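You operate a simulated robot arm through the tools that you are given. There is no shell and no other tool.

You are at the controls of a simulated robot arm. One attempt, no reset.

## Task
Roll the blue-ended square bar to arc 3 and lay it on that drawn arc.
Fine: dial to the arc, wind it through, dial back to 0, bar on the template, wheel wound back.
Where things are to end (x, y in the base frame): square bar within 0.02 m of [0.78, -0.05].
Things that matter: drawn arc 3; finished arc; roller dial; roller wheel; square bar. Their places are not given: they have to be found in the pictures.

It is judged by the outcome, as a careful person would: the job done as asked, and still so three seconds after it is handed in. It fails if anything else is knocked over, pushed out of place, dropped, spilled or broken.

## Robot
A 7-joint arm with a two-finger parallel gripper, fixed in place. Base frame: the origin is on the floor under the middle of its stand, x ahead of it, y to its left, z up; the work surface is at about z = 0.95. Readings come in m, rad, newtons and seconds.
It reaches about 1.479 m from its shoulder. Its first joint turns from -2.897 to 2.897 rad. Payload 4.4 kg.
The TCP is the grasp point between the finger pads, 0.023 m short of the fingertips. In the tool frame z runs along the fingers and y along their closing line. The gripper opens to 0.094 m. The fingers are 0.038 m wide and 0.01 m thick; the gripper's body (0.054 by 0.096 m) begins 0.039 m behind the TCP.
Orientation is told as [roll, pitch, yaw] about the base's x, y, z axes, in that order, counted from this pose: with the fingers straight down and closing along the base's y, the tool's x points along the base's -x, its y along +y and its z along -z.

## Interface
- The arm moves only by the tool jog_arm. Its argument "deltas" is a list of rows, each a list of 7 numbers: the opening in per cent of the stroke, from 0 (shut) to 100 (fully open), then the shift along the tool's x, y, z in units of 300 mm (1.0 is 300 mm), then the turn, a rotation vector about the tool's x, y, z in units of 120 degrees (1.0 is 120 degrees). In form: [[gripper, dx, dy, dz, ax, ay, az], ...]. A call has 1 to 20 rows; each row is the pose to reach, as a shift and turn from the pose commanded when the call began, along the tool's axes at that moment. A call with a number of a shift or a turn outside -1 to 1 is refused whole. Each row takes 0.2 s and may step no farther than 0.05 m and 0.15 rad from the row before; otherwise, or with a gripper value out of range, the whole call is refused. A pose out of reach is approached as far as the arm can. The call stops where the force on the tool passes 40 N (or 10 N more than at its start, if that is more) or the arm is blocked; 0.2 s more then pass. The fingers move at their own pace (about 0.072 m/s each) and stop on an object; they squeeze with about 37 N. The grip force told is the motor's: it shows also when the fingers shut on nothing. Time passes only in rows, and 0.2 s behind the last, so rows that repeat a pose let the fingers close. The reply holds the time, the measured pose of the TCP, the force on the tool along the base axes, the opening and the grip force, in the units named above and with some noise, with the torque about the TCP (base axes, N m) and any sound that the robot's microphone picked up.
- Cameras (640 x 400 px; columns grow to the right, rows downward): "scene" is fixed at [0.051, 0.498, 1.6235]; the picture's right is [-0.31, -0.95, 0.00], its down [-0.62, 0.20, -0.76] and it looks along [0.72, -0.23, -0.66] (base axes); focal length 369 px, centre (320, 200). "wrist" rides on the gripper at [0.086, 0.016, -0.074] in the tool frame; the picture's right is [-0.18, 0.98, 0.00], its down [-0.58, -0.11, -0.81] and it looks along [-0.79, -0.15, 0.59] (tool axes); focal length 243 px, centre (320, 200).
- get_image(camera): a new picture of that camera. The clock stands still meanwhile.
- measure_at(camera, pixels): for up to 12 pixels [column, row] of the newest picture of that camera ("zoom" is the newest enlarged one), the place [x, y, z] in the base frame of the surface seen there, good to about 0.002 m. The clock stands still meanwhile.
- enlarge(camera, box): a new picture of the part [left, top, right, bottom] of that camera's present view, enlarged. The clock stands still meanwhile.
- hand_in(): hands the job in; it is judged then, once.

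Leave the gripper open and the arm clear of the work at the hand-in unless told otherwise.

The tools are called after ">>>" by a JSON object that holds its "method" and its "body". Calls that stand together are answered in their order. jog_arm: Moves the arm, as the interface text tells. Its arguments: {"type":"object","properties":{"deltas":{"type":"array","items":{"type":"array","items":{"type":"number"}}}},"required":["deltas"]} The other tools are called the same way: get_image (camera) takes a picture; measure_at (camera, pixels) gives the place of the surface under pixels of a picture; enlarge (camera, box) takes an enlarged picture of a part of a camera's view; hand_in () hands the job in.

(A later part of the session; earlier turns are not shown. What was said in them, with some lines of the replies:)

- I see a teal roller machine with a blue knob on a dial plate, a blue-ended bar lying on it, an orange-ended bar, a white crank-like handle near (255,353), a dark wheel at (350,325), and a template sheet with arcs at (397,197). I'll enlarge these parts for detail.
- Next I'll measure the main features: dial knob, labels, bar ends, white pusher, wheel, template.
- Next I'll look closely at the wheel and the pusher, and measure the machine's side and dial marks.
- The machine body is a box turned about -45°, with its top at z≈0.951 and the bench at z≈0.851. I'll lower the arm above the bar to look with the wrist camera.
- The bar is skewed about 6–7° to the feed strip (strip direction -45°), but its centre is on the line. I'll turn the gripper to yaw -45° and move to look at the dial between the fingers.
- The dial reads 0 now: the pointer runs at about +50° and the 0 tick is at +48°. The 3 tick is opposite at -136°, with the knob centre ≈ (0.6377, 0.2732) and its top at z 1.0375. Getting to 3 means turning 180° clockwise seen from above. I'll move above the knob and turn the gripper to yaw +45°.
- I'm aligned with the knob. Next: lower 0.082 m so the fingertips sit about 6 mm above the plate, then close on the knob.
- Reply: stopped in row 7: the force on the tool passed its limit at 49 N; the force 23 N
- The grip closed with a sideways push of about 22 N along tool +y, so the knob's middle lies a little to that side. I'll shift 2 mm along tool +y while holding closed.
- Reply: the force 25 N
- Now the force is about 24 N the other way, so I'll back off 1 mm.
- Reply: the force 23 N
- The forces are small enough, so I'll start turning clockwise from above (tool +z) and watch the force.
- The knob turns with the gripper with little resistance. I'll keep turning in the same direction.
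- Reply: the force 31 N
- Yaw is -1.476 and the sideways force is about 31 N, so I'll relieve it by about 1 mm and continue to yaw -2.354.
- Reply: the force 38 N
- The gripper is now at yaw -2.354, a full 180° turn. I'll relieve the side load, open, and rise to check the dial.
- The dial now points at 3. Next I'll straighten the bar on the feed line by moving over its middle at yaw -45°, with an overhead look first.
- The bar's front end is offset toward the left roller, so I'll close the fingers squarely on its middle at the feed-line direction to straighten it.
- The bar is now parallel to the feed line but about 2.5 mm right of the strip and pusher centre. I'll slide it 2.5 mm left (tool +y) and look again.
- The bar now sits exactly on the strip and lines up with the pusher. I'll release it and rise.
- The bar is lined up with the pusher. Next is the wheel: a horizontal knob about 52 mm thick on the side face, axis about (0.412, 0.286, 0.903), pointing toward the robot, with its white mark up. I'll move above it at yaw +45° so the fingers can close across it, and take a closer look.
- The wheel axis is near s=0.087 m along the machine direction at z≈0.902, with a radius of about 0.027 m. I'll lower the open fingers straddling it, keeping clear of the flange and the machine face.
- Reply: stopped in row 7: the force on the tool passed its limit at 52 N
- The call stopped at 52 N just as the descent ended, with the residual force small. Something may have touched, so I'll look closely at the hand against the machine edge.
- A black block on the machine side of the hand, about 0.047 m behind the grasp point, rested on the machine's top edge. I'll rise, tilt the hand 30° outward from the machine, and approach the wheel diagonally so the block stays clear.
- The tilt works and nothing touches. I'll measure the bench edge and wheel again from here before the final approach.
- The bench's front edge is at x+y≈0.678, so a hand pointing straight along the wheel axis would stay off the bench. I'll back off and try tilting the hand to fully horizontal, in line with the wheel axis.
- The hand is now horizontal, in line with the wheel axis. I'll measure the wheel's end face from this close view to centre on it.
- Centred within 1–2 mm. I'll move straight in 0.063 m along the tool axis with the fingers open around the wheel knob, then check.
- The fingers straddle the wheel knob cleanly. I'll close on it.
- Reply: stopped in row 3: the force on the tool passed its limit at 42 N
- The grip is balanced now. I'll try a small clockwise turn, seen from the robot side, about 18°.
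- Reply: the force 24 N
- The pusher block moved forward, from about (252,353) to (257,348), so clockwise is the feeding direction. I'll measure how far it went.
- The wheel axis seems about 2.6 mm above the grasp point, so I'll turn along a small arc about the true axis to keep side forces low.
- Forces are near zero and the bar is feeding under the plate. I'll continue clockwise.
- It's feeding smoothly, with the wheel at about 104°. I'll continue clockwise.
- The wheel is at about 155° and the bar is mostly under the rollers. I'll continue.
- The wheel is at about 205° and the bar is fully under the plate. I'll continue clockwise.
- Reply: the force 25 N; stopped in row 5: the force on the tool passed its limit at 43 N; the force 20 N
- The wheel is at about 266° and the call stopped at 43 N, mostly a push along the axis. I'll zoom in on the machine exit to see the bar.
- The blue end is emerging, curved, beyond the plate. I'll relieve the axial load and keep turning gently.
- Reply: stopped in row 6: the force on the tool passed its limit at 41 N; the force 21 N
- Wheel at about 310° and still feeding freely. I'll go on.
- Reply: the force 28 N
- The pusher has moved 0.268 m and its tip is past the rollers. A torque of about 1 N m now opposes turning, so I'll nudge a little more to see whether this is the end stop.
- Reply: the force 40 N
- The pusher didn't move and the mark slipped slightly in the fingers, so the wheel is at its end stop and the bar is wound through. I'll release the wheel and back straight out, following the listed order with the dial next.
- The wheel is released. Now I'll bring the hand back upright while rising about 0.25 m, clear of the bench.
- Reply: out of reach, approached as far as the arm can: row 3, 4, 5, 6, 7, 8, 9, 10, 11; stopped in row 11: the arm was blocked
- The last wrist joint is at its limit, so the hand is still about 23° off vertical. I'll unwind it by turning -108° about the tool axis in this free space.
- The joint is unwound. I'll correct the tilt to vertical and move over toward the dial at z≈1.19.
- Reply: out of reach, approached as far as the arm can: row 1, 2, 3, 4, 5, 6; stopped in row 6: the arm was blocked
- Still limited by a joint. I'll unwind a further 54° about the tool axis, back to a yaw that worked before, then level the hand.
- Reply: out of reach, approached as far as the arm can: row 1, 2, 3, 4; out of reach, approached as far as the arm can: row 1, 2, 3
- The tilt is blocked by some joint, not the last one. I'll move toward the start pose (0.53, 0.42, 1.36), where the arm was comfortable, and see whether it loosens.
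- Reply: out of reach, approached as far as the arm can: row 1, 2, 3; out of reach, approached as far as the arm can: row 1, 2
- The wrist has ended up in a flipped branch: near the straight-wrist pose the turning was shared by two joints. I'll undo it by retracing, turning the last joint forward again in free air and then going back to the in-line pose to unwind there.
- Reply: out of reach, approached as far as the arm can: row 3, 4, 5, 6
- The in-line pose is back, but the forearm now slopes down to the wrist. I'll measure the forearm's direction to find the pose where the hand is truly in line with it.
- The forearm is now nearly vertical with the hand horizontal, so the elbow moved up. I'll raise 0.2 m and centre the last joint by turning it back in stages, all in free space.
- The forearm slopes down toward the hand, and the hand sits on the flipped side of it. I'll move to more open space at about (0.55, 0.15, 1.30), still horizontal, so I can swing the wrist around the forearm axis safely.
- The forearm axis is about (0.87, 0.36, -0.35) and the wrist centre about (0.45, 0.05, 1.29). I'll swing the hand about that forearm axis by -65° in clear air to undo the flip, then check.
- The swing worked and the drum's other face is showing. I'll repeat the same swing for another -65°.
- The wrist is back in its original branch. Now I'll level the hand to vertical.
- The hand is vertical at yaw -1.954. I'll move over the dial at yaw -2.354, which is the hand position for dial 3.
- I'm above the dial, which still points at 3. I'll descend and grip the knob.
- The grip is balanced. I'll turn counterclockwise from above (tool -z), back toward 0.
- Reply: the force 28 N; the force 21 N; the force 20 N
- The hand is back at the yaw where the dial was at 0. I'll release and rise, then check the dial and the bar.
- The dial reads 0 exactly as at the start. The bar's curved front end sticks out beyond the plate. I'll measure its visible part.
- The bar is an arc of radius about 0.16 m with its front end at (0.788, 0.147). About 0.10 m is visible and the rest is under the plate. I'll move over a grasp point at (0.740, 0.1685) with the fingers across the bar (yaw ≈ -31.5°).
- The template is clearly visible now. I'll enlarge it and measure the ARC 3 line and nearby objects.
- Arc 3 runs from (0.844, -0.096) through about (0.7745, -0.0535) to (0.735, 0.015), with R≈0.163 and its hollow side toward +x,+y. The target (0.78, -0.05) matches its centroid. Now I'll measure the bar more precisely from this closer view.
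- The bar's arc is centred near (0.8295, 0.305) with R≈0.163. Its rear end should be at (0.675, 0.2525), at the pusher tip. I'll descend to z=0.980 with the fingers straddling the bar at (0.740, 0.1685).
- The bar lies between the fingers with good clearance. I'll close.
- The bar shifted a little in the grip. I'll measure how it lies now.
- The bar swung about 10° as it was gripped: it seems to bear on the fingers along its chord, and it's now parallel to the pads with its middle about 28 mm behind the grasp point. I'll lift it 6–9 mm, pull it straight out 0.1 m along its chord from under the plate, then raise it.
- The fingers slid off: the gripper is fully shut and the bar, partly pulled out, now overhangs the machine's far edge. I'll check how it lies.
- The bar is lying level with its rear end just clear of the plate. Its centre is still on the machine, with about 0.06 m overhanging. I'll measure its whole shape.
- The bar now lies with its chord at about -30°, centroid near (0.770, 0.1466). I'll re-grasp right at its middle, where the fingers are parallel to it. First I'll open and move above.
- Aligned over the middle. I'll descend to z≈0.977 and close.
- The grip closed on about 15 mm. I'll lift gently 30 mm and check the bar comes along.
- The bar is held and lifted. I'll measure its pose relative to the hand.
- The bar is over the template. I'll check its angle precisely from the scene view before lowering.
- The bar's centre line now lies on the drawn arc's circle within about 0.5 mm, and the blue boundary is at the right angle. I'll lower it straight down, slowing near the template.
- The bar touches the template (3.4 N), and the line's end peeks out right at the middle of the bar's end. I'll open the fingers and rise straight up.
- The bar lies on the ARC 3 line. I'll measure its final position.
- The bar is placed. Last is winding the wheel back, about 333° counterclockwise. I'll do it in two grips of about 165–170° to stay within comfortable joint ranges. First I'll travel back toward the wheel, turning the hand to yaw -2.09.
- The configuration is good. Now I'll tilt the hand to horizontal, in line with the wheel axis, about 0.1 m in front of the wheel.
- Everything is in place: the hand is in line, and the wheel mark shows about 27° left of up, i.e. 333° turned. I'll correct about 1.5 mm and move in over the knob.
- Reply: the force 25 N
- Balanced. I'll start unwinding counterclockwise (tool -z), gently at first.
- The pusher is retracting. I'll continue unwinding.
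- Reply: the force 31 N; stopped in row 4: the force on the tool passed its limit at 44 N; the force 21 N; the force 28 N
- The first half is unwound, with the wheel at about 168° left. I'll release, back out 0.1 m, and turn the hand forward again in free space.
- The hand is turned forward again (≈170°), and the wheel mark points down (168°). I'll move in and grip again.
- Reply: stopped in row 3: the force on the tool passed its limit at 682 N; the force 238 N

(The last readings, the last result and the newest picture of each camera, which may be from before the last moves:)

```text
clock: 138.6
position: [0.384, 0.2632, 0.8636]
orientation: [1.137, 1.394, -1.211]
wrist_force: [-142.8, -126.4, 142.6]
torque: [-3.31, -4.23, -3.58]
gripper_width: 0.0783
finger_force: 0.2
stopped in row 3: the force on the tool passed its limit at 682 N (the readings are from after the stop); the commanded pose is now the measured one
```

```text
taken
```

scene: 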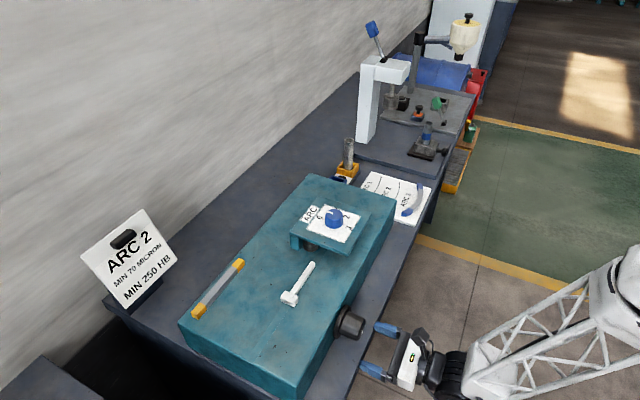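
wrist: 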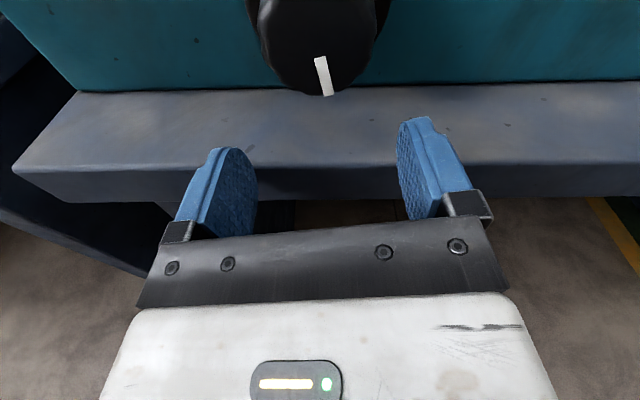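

There was a hard contact: the hand dropped about 4 cm during the approach, likely a joint jump, and is pressing the bench edge. I'll back straight out first.

>>> {"method": "jog_arm", "body": {"deltas": [[85, 0, 0, -0.05, 0, 0, 0], [85, 0, 0, -0.12, 0, 0, 0], [85, 0.02, 0, -0.2, 0, 0, 0]]}}

>>> {"method": "get_image", "body": {"camera": "wrist"}}

>>> {"method": "get_image", "body": {"camera": "scene"}}

```text
clock: 139.4
position: [0.3451, 0.2257, 0.8711]
orientation: [1.094, 1.392, -1.25]
wrist_force: [0.2, 0.2, -0.2]
torque: [-0.01, 0.03, 0.04]
gripper_width: 0.0797
finger_force: 0.1
```

```text
taken
```

wrist: 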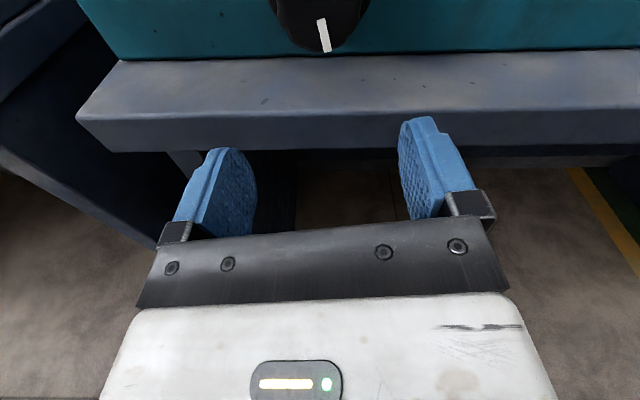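

```text
taken
```

scene: 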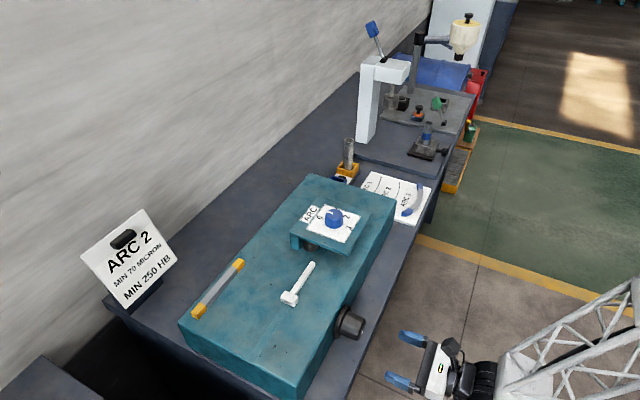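

>>> {"method": "enlarge", "body": {"camera": "scene", "box": [370, 260, 640, 400]}}

>>> {"method": "enlarge", "body": {"camera": "scene", "box": [360, 150, 456, 230]}}

```text
2.37 times, centred on (505, 330) of scene
```

zoom: 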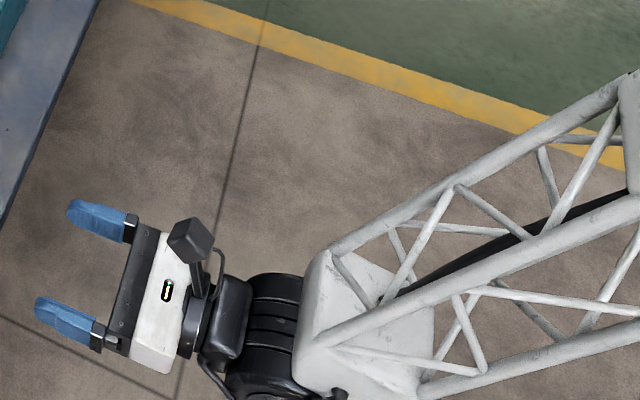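

```text
5.00 times, centred on (408, 190) of scene
```

zoom: 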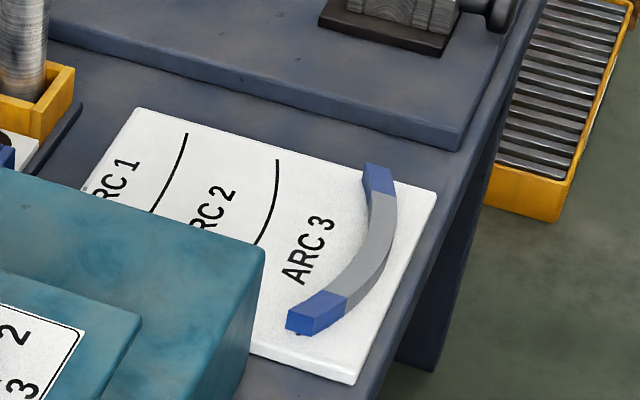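

The wrist flipped again while turning in free air near the straight pose. Nothing on the bench has moved. I'll rise to open space and repeat the swing that fixed it before.

>>> {"method": "jog_arm", "body": {"deltas": [[85, 0.12, 0.02, -0.04, 0, 0, 0], [85, 0.25, 0.04, -0.063, 0, 0, 0], [85, 0.375, 0.06, -0.063, 0, 0, 0], [85, 0.5, 0.08, -0.063, 0, 0, 0], [85, 0.625, 0.1, -0.063, 0, 0, 0], [85, 0.754, 0.121, -0.063, 0, 0, 0]]}}

>>> {"method": "get_image", "body": {"camera": "scene"}}

```text
clock: 140.8
position: [0.3444, 0.2226, 1.1003]
orientation: [1.096, 1.394, -1.252]
wrist_force: [0.5, 0.2, -0.2]
torque: [0.0, -0.01, 0.01]
gripper_width: 0.08
finger_force: 0.0
```

```text
taken
```

scene: 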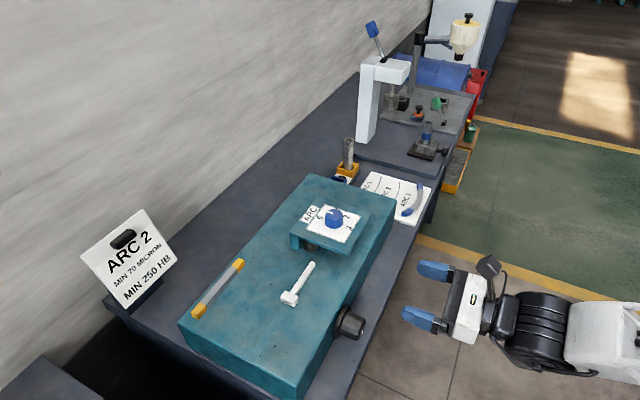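

>>> {"method": "jog_arm", "body": {"deltas": [[85, 0.082, 0.109, 0.038, 0, 0, 0], [85, 0.164, 0.218, 0.076, 0, 0, 0], [85, 0.246, 0.327, 0.114, 0, 0, 0], [85, 0.328, 0.435, 0.152, 0, 0, 0], [85, 0.41, 0.544, 0.19, 0, 0, 0], [85, 0.492, 0.653, 0.228, 0, 0, 0], [85, 0.574, 0.762, 0.266, 0, 0, 0]]}}

>>> {"method": "get_image", "body": {"camera": "scene"}}

>>> {"method": "measure_at", "body": {"camera": "scene", "pixels": [[590, 115], [635, 112], [595, 170], [635, 178], [515, 140], [510, 165], [525, 120], [560, 150], [590, 150]]}}

```text
clock: 142.4
position: [0.553, 0.1528, 1.3002]
orientation: [1.096, 1.395, -1.251]
wrist_force: [-0.2, -0.3, 0.0]
torque: [0.01, 0.01, 0.02]
gripper_width: 0.0799
finger_force: 0.0
```

```text
taken
```

scene: 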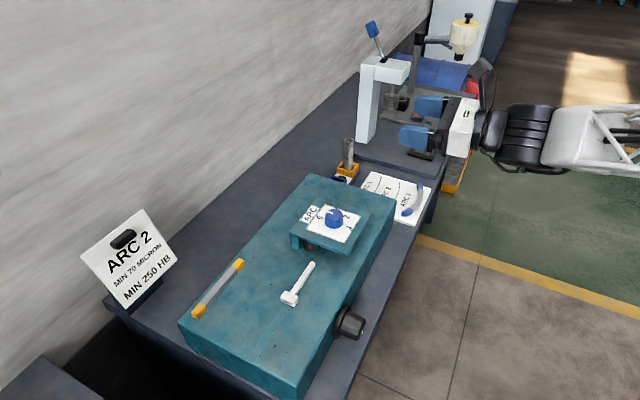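

```text
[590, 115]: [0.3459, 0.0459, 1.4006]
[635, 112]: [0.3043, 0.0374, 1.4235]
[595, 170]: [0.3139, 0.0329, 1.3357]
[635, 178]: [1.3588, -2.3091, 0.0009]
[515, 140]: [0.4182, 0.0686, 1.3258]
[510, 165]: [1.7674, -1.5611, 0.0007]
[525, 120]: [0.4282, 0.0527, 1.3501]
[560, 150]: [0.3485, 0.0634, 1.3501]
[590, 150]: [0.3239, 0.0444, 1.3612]
```

The configuration is the same as last time. I'll swing the hand -65° about the forearm axis.

>>> {"method": "jog_arm", "body": {"deltas": [[85, -0.02, -0.025, 0.001, 0.0199, -0.019, -0.0535], [85, -0.042, -0.051, 0.002, 0.0398, -0.0379, -0.107], [85, -0.066, -0.075, 0.002, 0.0598, -0.0569, -0.1605], [85, -0.093, -0.094, -0.001, 0.0797, -0.0758, -0.214], [85, -0.121, -0.11, -0.006, 0.0996, -0.0948, -0.2676], [85, -0.15, -0.123, -0.012, 0.1195, -0.1137, -0.3211], [85, -0.181, -0.13, -0.021, 0.1395, -0.1327, -0.3746], [85, -0.213, -0.135, -0.03, 0.1594, -0.1516, -0.4281], [85, -0.244, -0.137, -0.04, 0.1793, -0.1706, -0.4816]]}}

>>> {"method": "enlarge", "body": {"camera": "scene", "box": [360, 50, 640, 230]}}

```text
clock: 144.4
position: [0.5201, 0.1605, 1.2222]
orientation: [0.96, 0.338, -0.933]
wrist_force: [0.6, 0.1, 0.1]
torque: [0.02, 0.02, 0.0]
gripper_width: 0.08
finger_force: 0.1
```

```text
2.22 times, centred on (500, 140) of scene
```

zoom: 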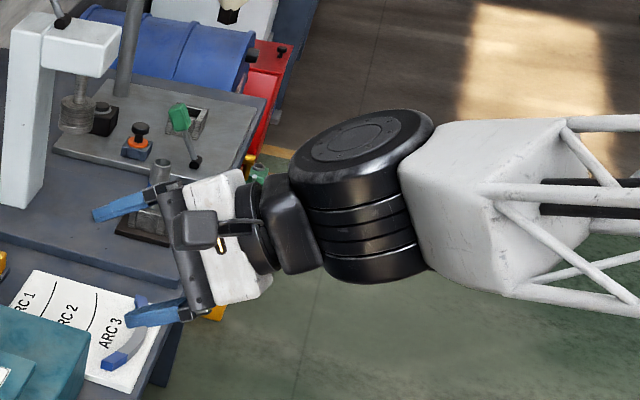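

>>> {"method": "jog_arm", "body": {"deltas": [[85, -0.02, -0.025, 0.001, 0.0199, -0.019, -0.0535], [85, -0.042, -0.051, 0.002, 0.0398, -0.0379, -0.107], [85, -0.066, -0.075, 0.002, 0.0598, -0.0569, -0.1605], [85, -0.093, -0.094, -0.001, 0.0797, -0.0758, -0.214], [85, -0.121, -0.11, -0.006, 0.0996, -0.0948, -0.2676], [85, -0.15, -0.123, -0.012, 0.1195, -0.1137, -0.3211], [85, -0.181, -0.13, -0.021, 0.1395, -0.1327, -0.3746], [85, -0.213, -0.135, -0.03, 0.1594, -0.1516, -0.4281], [85, -0.244, -0.137, -0.04, 0.1793, -0.1706, -0.4816]]}}

>>> {"method": "enlarge", "body": {"camera": "scene", "box": [360, 50, 640, 230]}}

```text
clock: 146.4
position: [0.5292, 0.0921, 1.1724]
orientation: [0.464, -0.606, -0.419]
wrist_force: [-0.6, 0.1, 0.2]
torque: [-0.01, 0.0, 0.01]
gripper_width: 0.0798
finger_force: 0.0
```

```text
2.22 times, centred on (500, 140) of scene
```

zoom: 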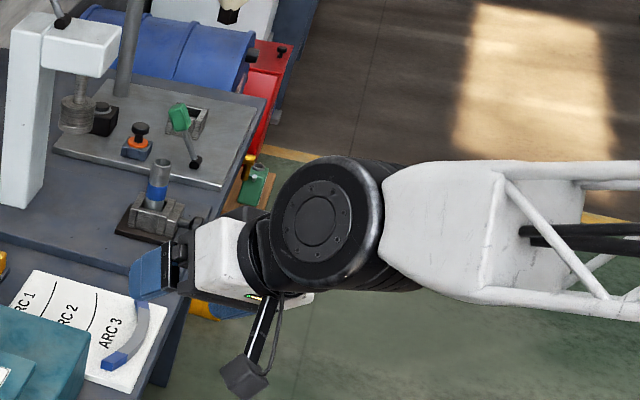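

Unflipped. Now I'll level the hand.

>>> {"method": "jog_arm", "body": {"deltas": [[85, 0, 0, 0, 0.0322, 0.0498, 0], [85, 0, 0, 0, 0.0643, 0.0996, 0], [85, 0, 0, 0, 0.0965, 0.1495, 0], [85, 0, 0, 0, 0.1287, 0.1993, 0], [85, 0, 0, 0, 0.1608, 0.2491, 0], [85, 0, 0, 0, 0.193, 0.2989, 0]]}}

>>> {"method": "get_image", "body": {"camera": "scene"}}

```text
clock: 147.8
position: [0.5286, 0.0909, 1.1717]
orientation: [0.001, 0.002, -0.275]
wrist_force: [0.2, -1.0, -0.3]
torque: [0.03, 0.0, 0.0]
gripper_width: 0.0798
finger_force: 0.1
```

```text
taken
```

scene: 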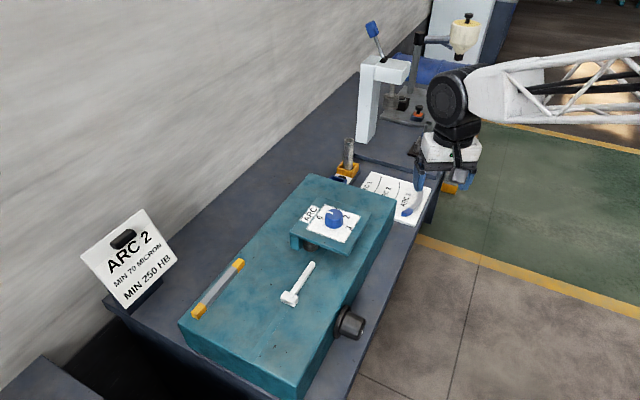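

The hand is vertical again. I'll move back toward the wheel while turning to yaw ≈ -2.2.

>>> {"method": "jog_arm", "body": {"deltas": [[85, 0.044, 0.027, 0.012, 0, 0, 0.0656], [85, 0.089, 0.054, 0.025, 0, 0, 0.1313], [85, 0.133, 0.081, 0.037, 0, 0, 0.1969], [85, 0.177, 0.107, 0.049, 0, 0, 0.2626], [85, 0.222, 0.134, 0.061, 0, 0, 0.3282], [85, 0.266, 0.161, 0.074, 0, 0, 0.3939], [85, 0.31, 0.188, 0.086, 0, 0, 0.4595], [85, 0.355, 0.215, 0.098, 0, 0, 0.5251], [85, 0.399, 0.242, 0.111, 0, 0, 0.5908], [85, 0.444, 0.269, 0.123, 0, 0, 0.6564], [85, 0.488, 0.295, 0.135, 0, 0, 0.7221], [85, 0.532, 0.322, 0.147, 0, 0, 0.7877], [85, 0.577, 0.349, 0.16, 0, 0, 0.8534], [85, 0.621, 0.376, 0.172, 0, 0, 0.919]]}}

>>> {"method": "get_image", "body": {"camera": "scene"}}

```text
clock: 150.8
position: [0.3792, 0.2522, 1.1218]
orientation: [-0.002, 0.001, -2.199]
wrist_force: [-0.3, 0.1, -0.4]
torque: [0.05, -0.02, 0.0]
gripper_width: 0.0801
finger_force: 0.0
```

```text
taken
```

scene: 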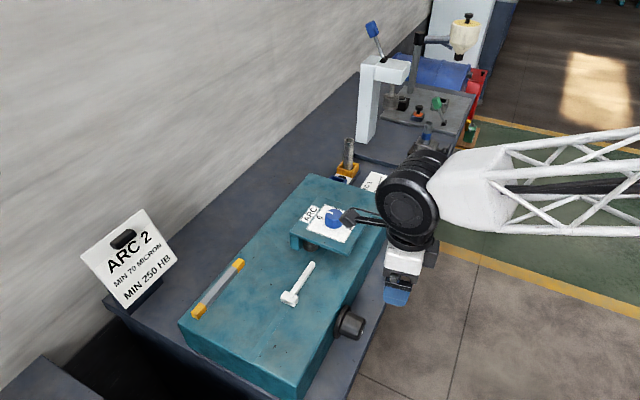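

>>> {"method": "jog_arm", "body": {"deltas": [[85, -0.012, -0.003, 0.066, -0.0107, 0.0673, 0], [85, -0.025, -0.007, 0.131, -0.0213, 0.1347, 0], [85, -0.037, -0.01, 0.197, -0.032, 0.202, 0], [85, -0.049, -0.013, 0.263, -0.0426, 0.2694, 0], [85, -0.062, -0.017, 0.329, -0.0533, 0.3367, 0], [85, -0.074, -0.02, 0.394, -0.0639, 0.4041, 0], [85, -0.087, -0.024, 0.46, -0.0746, 0.4714, 0], [85, -0.099, -0.027, 0.526, -0.0852, 0.5388, 0], [85, -0.111, -0.03, 0.592, -0.0959, 0.6061, 0], [85, -0.124, -0.034, 0.657, -0.1065, 0.6735, 0], [85, -0.136, -0.037, 0.723, -0.1172, 0.7408, 0]]}}

>>> {"method": "get_image", "body": {"camera": "wrist"}}

>>> {"method": "enlarge", "body": {"camera": "scene", "box": [300, 260, 640, 400]}}

```text
clock: 153.2
position: [0.346, 0.2245, 0.9055]
orientation: [1.604, 1.416, -0.752]
wrist_force: [0.6, -0.3, 0.3]
torque: [-0.01, -0.03, 0.03]
gripper_width: 0.0797
finger_force: 0.1
```

```text
taken
```

wrist: 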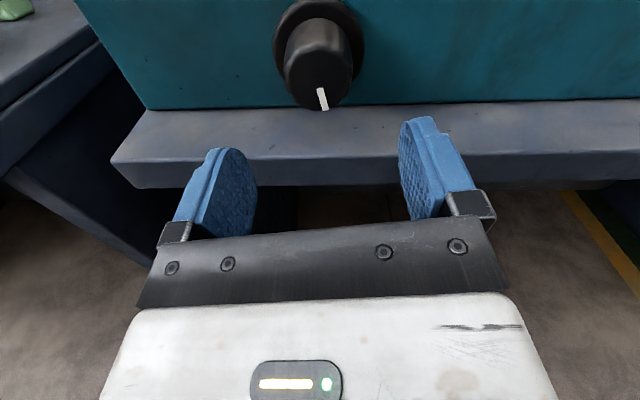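

```text
1.88 times, centred on (470, 330) of scene
```

zoom: 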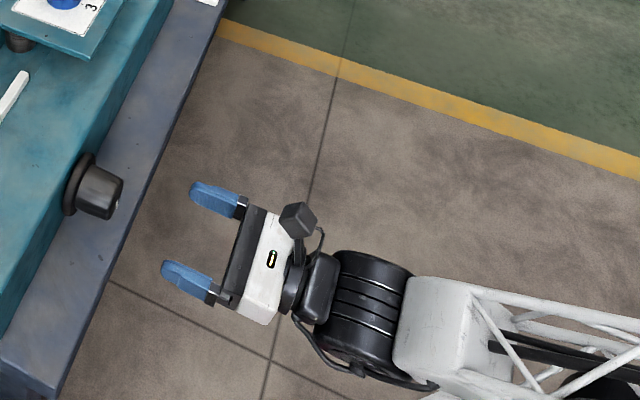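

The forearm is level this time, as in the earlier good approach. I'll move in in two small stages, checking the height.

>>> {"method": "jog_arm", "body": {"deltas": [[85, -0.001, -0.001, 0.04, 0, 0, 0], [85, -0.002, -0.002, 0.08, 0, 0, 0], [85, -0.002, -0.002, 0.12, 0, 0, 0], [85, -0.002, -0.002, 0.15, 0, 0, 0]]}}

>>> {"method": "get_image", "body": {"camera": "wrist"}}

```text
clock: 154.2
position: [0.3779, 0.2574, 0.9027]
orientation: [1.582, 1.415, -0.774]
wrist_force: [-0.2, 0.6, 0.6]
torque: [0.02, -0.02, 0.0]
gripper_width: 0.0801
finger_force: 0.0
```

```text
taken
```

wrist: 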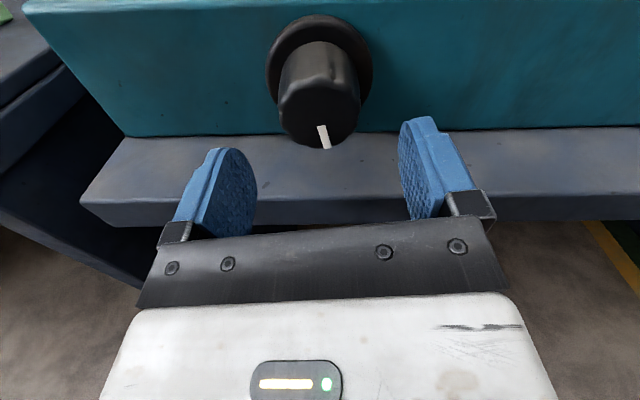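

>>> {"method": "jog_arm", "body": {"deltas": [[85, 0.003, 0, 0.05, 0, 0, 0], [85, 0.005, 0, 0.1, 0, 0, 0], [85, 0.005, 0, 0.15, 0, 0, 0], [85, 0.005, 0, 0.178, 0, 0, 0]]}}

>>> {"method": "get_image", "body": {"camera": "wrist"}}

```text
clock: 155.2
position: [0.4157, 0.2952, 0.9045]
orientation: [1.579, 1.414, -0.777]
wrist_force: [0.4, -0.3, -0.4]
torque: [-0.04, -0.01, -0.02]
gripper_width: 0.0799
finger_force: 0.1
```

```text
taken
```

wrist: 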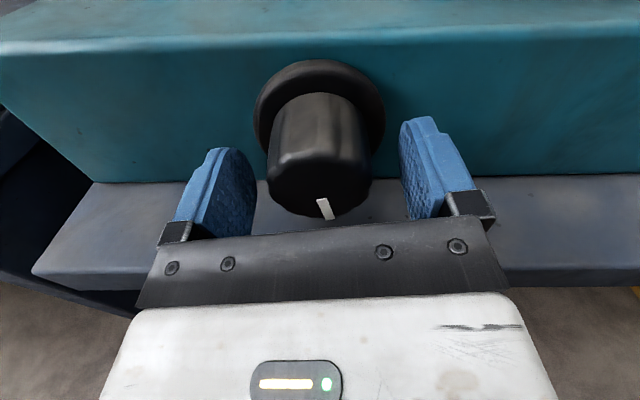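

In position at (0.4157, 0.2952, 0.9045) with the fingers straddling the knob. I'll close.

>>> {"method": "jog_arm", "body": {"deltas": [[60, 0, 0, 0, 0, 0, 0], [58, 0, 0, 0, 0, 0, 0], [0, 0, 0, 0, 0, 0, 0], [0, 0, 0, 0, 0, 0, 0], [0, 0, 0, 0, 0, 0, 0]]}}

```text
clock: 156.4
position: [0.4161, 0.2952, 0.9046]
orientation: [1.579, 1.416, -0.775]
wrist_force: [-1.6, 8.8, -1.3]
torque: [-0.02, 0.05, 0.23]
gripper_width: 0.05
finger_force: 44.8
```

Balanced grip. I'll unwind counterclockwise in stages.

>>> {"method": "jog_arm", "body": {"deltas": [[0, 0, 0, 0, 0, 0, -0.05], [0, 0, 0, 0, 0, 0, -0.1], [0, 0, 0, 0, 0, 0, -0.15], [0, 0, 0, 0, 0, 0, -0.2], [0, 0, 0, 0, 0, 0, -0.25], [0, 0, 0, 0, 0, 0, -0.3]]}}

>>> {"method": "get_image", "body": {"camera": "scene"}}

```text
clock: 157.8
position: [0.4161, 0.2944, 0.9045]
orientation: [1.573, 0.786, -0.78]
wrist_force: [-15.2, 8.8, -7.1]
torque: [-0.25, 0.23, 0.31]
gripper_width: 0.0502
finger_force: 45.6
```

```text
taken
```

scene: 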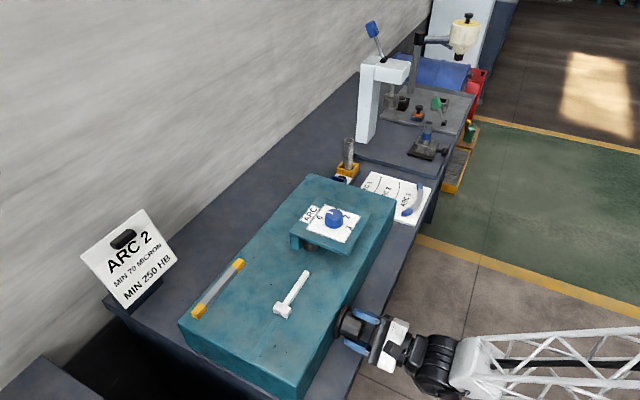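

>>> {"method": "jog_arm", "body": {"deltas": [[0, 0, -0.0015, 0, 0, 0, -0.02], [0, 0, -0.0015, 0, 0, 0, -0.07], [0, 0, -0.0015, 0, 0, 0, -0.12], [0, 0, -0.0015, 0, 0, 0, -0.17], [0, 0, -0.0015, 0, 0, 0, -0.22], [0, 0, -0.0015, 0, 0, 0, -0.27], [0, 0, -0.0015, 0, 0, 0, -0.32], [0, 0, -0.0015, 0, 0, 0, -0.37]]}}

```text
clock: 159.6
position: [0.4157, 0.2954, 0.9061]
orientation: [1.573, 0.012, -0.782]
wrist_force: [-14.8, -20.4, -5.7]
torque: [-0.12, 0.15, -0.02]
gripper_width: 0.0498
finger_force: 44.8
```

>>> {"method": "jog_arm", "body": {"deltas": [[0, 0, 0, -0.001, 0, 0, -0.02], [0, 0, 0, -0.001, 0, 0, -0.07], [0, 0, 0, -0.001, 0, 0, -0.12], [0, 0, 0, -0.001, 0, 0, -0.17], [0, 0, 0, -0.001, 0, 0, -0.22], [0, 0, 0, -0.001, 0, 0, -0.27], [0, 0, 0, -0.001, 0, 0, -0.32]]}}

>>> {"method": "get_image", "body": {"camera": "scene"}}

```text
clock: 161.2
position: [0.4158, 0.2958, 0.9061]
orientation: [1.573, -0.659, -0.785]
wrist_force: [27.4, -1.6, -14.5]
torque: [-0.34, 0.41, -0.63]
gripper_width: 0.0502
finger_force: 44.5
```

```text
taken
```

scene: 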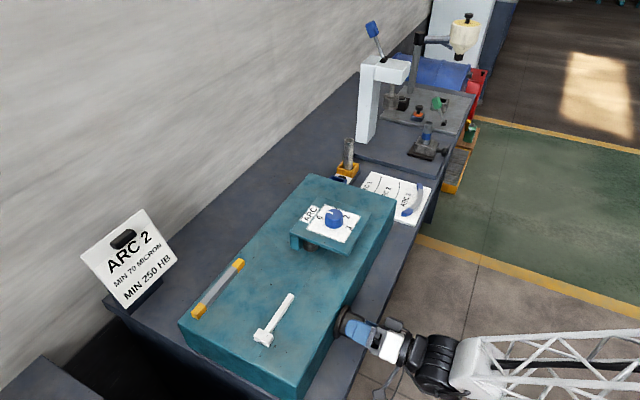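

>>> {"method": "jog_arm", "body": {"deltas": [[0, 0, -0.0025, 0.001, 0, 0, 0], [0, 0, -0.0025, 0.001, 0, 0, -0.04], [0, 0, -0.0025, 0.001, 0, 0, -0.08], [0, 0, -0.0025, 0.001, 0, 0, -0.12], [0, 0, -0.0025, 0.001, 0, 0, -0.16], [0, 0, -0.0025, 0.001, 0, 0, -0.2], [0, 0, -0.0025, 0.001, 0, 0, -0.25]]}}

>>> {"method": "get_image", "body": {"camera": "scene"}}

>>> {"method": "get_image", "body": {"camera": "wrist"}}

```text
clock: 162.8
position: [0.4166, 0.2958, 0.9041]
orientation: [1.579, -1.183, -0.788]
wrist_force: [-31.6, 0.3, 19.0]
torque: [0.34, -0.26, 0.8]
gripper_width: 0.0499
finger_force: 44.7
```

```text
taken
```

scene: 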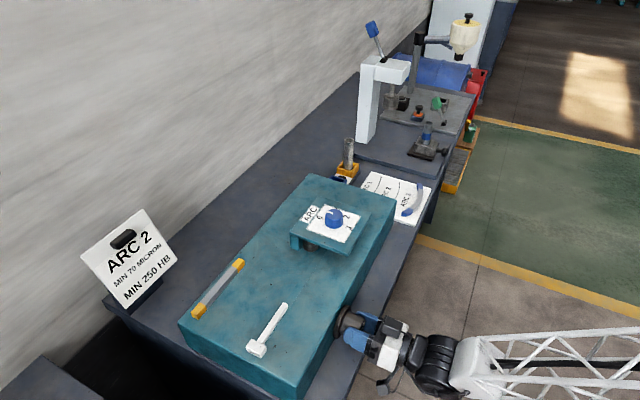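

```text
taken
```

wrist: 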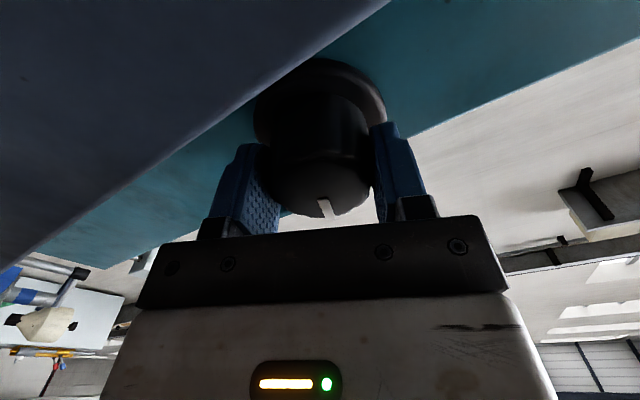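

The wheel is at about 22° left, and the mark sits in the hand just as it did at the start (wheel 0 ↔ hand 0). I'll relieve side load and finish the last 22°.

>>> {"method": "jog_arm", "body": {"deltas": [[0, 0, 0.0028, -0.001, 0, 0, 0], [0, 0, 0.0028, -0.001, 0, 0, -0.04], [0, 0, 0.0028, -0.001, 0, 0, -0.08], [0, 0, 0.0028, -0.001, 0, 0, -0.12], [0, 0, 0.0028, -0.001, 0, 0, -0.16], [0, 0, 0.0028, -0.001, 0, 0, -0.187]]}}

>>> {"method": "get_image", "body": {"camera": "wrist"}}

>>> {"method": "enlarge", "body": {"camera": "scene", "box": [230, 295, 310, 365]}}

```text
clock: 164.2
position: [0.4151, 0.2942, 0.905]
orientation: [-1.65, -1.569, 2.437]
wrist_force: [14.9, 3.0, -4.7]
torque: [0.63, 0.88, -0.27]
gripper_width: 0.0501
finger_force: 44.8
```

```text
taken
```

wrist: 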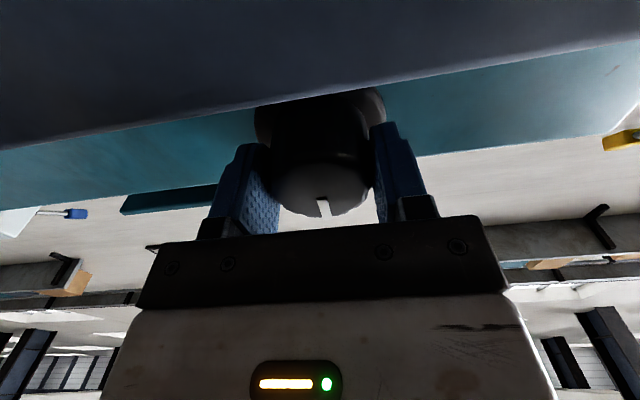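

```text
5.71 times, centred on (270, 330) of scene
```

zoom: 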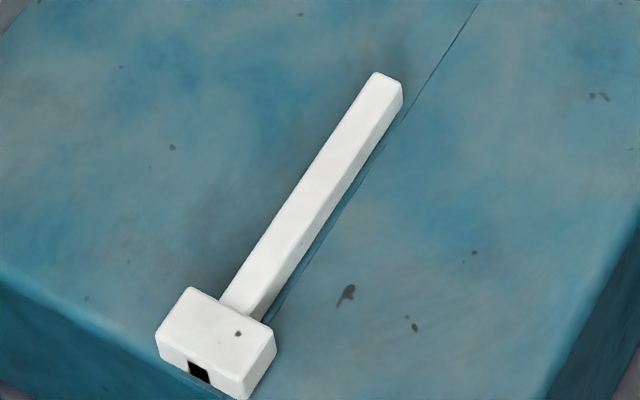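

The pusher is exactly back at its start position, and the torque shows the wheel against its zero stop. I'll release and back straight out.

>>> {"method": "jog_arm", "body": {"deltas": [[50, 0, 0, 0, 0, 0, 0], [80, 0, 0, 0, 0, 0, 0], [80, 0, 0, 0, 0, 0, 0], [80, 0, 0, -0.1, 0, 0, 0], [80, 0, 0, -0.2, 0, 0, 0], [80, 0, 0, -0.33, 0, 0, 0]]}}

>>> {"method": "get_image", "body": {"camera": "scene"}}

>>> {"method": "get_image", "body": {"camera": "wrist"}}

>>> {"method": "enlarge", "body": {"camera": "scene", "box": [310, 290, 406, 350]}}

```text
clock: 165.6
position: [0.3447, 0.2244, 0.9044]
orientation: [-2.24, -1.569, 3.026]
wrist_force: [-0.2, -0.3, -0.5]
torque: [0.05, -0.01, -0.02]
gripper_width: 0.0753
finger_force: 0.1
```

```text
taken
```

scene: 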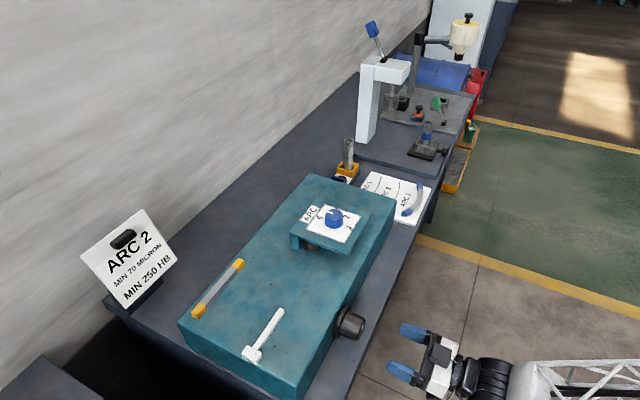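

```text
taken
```

wrist: 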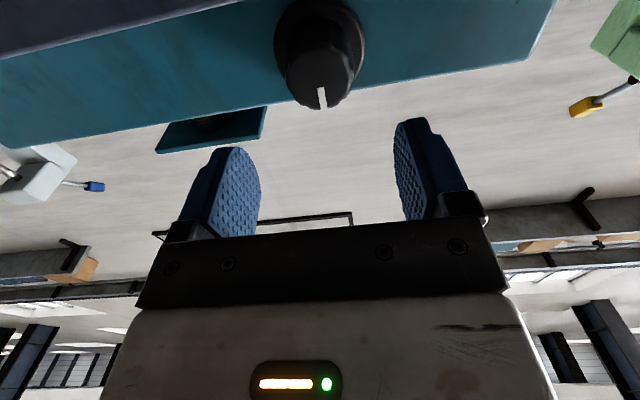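

```text
6.67 times, centred on (358, 320) of scene
```

zoom: 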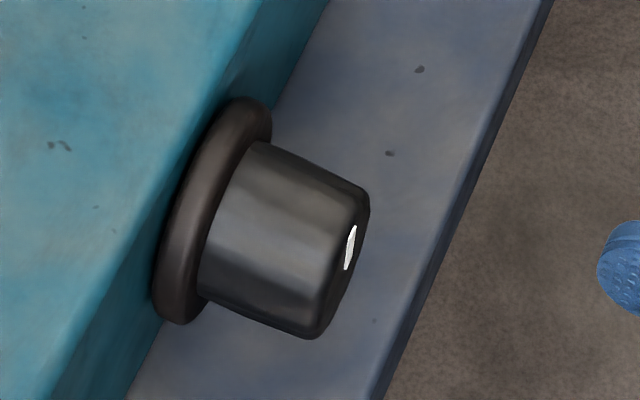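

The wheel mark, pusher and dial all look exactly as at the start, and the bar lies on ARC 3. I'll open the gripper fully, back off a bit more, and do a final check.

>>> {"method": "jog_arm", "body": {"deltas": [[100, 0, 0, -0.04, 0, 0, 0], [100, -0.03, 0, -0.08, 0, 0, 0], [100, -0.08, 0, -0.1, 0, 0, 0], [100, -0.08, 0, -0.1, 0, 0, 0]]}}

>>> {"method": "enlarge", "body": {"camera": "scene", "box": [270, 150, 446, 260]}}

>>> {"method": "enlarge", "body": {"camera": "scene", "box": [392, 175, 440, 215]}}

```text
clock: 166.6
position: [0.3238, 0.2039, 0.9283]
orientation: [-2.16, -1.568, 2.947]
wrist_force: [-0.7, -0.7, -0.4]
torque: [-0.01, 0.01, 0.0]
gripper_width: 0.0941
finger_force: 0.1
```

```text
3.64 times, centred on (358, 205) of scene
```

zoom: 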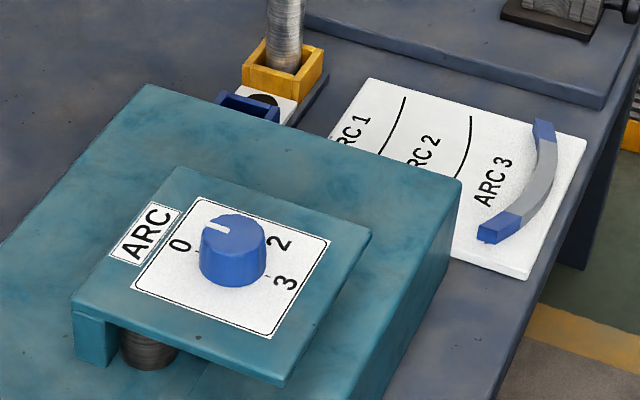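

```text
10.00 times, centred on (416, 195) of scene
```

zoom: 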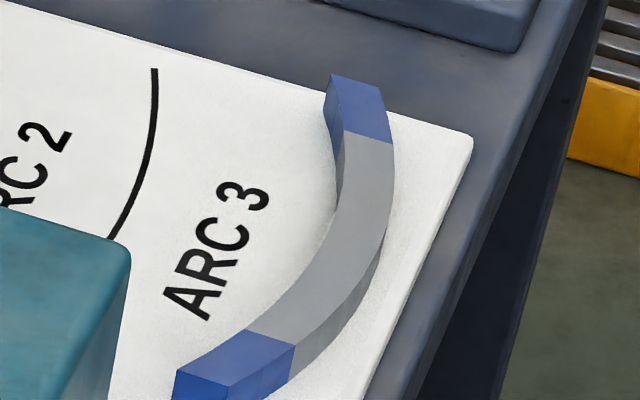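

>>> {"method": "measure_at", "body": {"camera": "zoom", "pixels": [[355, 80], [369, 138], [365, 190], [352, 240], [325, 285], [272, 337], [203, 380]]}}

```text
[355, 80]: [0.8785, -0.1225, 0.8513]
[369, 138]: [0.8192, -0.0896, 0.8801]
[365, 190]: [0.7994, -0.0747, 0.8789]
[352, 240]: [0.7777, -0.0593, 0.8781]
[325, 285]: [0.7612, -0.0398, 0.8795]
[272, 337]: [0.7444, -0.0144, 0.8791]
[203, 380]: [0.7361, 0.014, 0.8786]
```

Final check: the bar's centre line follows the drawn arc 3 within about 2 mm. The dial is at 0, the wheel and pusher are back at the start, the orange bar and other items are untouched, the gripper is open, and the arm is clear. I'm handing in.

>>> {"method": "hand_in", "body": {}}

```text
The job is handed in.
```

The blue-ended bar is rolled to arc 3 and lies on that drawn arc. In the last measurement its centre line followed the drawn line to within about 2–3 mm. I put its middle at about (0.78, -0.05), which is the target. I handed the job in; no verdict has come back.

- **Dial:** turned from 0 to 3 for the rolling, then back to 0. The pointer looks exactly as it did at the start.
- **Wheel:** wound to its end stop (about 330°) and wound back to its zero stop. The pusher and the wheel's white mark are back where they began.
- **Other items:** nothing else looked moved in the last pictures.
- **Arm:** the gripper is open and the hand is clear of the bench.

Some things went less smoothly:

- **Bar straightened before rolling:** it lay about 7° off the feed line, so I aligned it with the strip first.
- **First grip slipped:** the fingers slid off while I was pulling the bar out of the machine. It stayed on the machine and I picked it up again by its middle.
- **Hard contact with the bench edge:** while I was coming back to wind the wheel, the hand dropped about 4 cm and hit the bench edge, with a force spike of 682 N. I saw no damage or movement afterwards.
- **Light touch on the machine:** earlier, the hand touched the machine's top edge at 52 N, and nothing moved.
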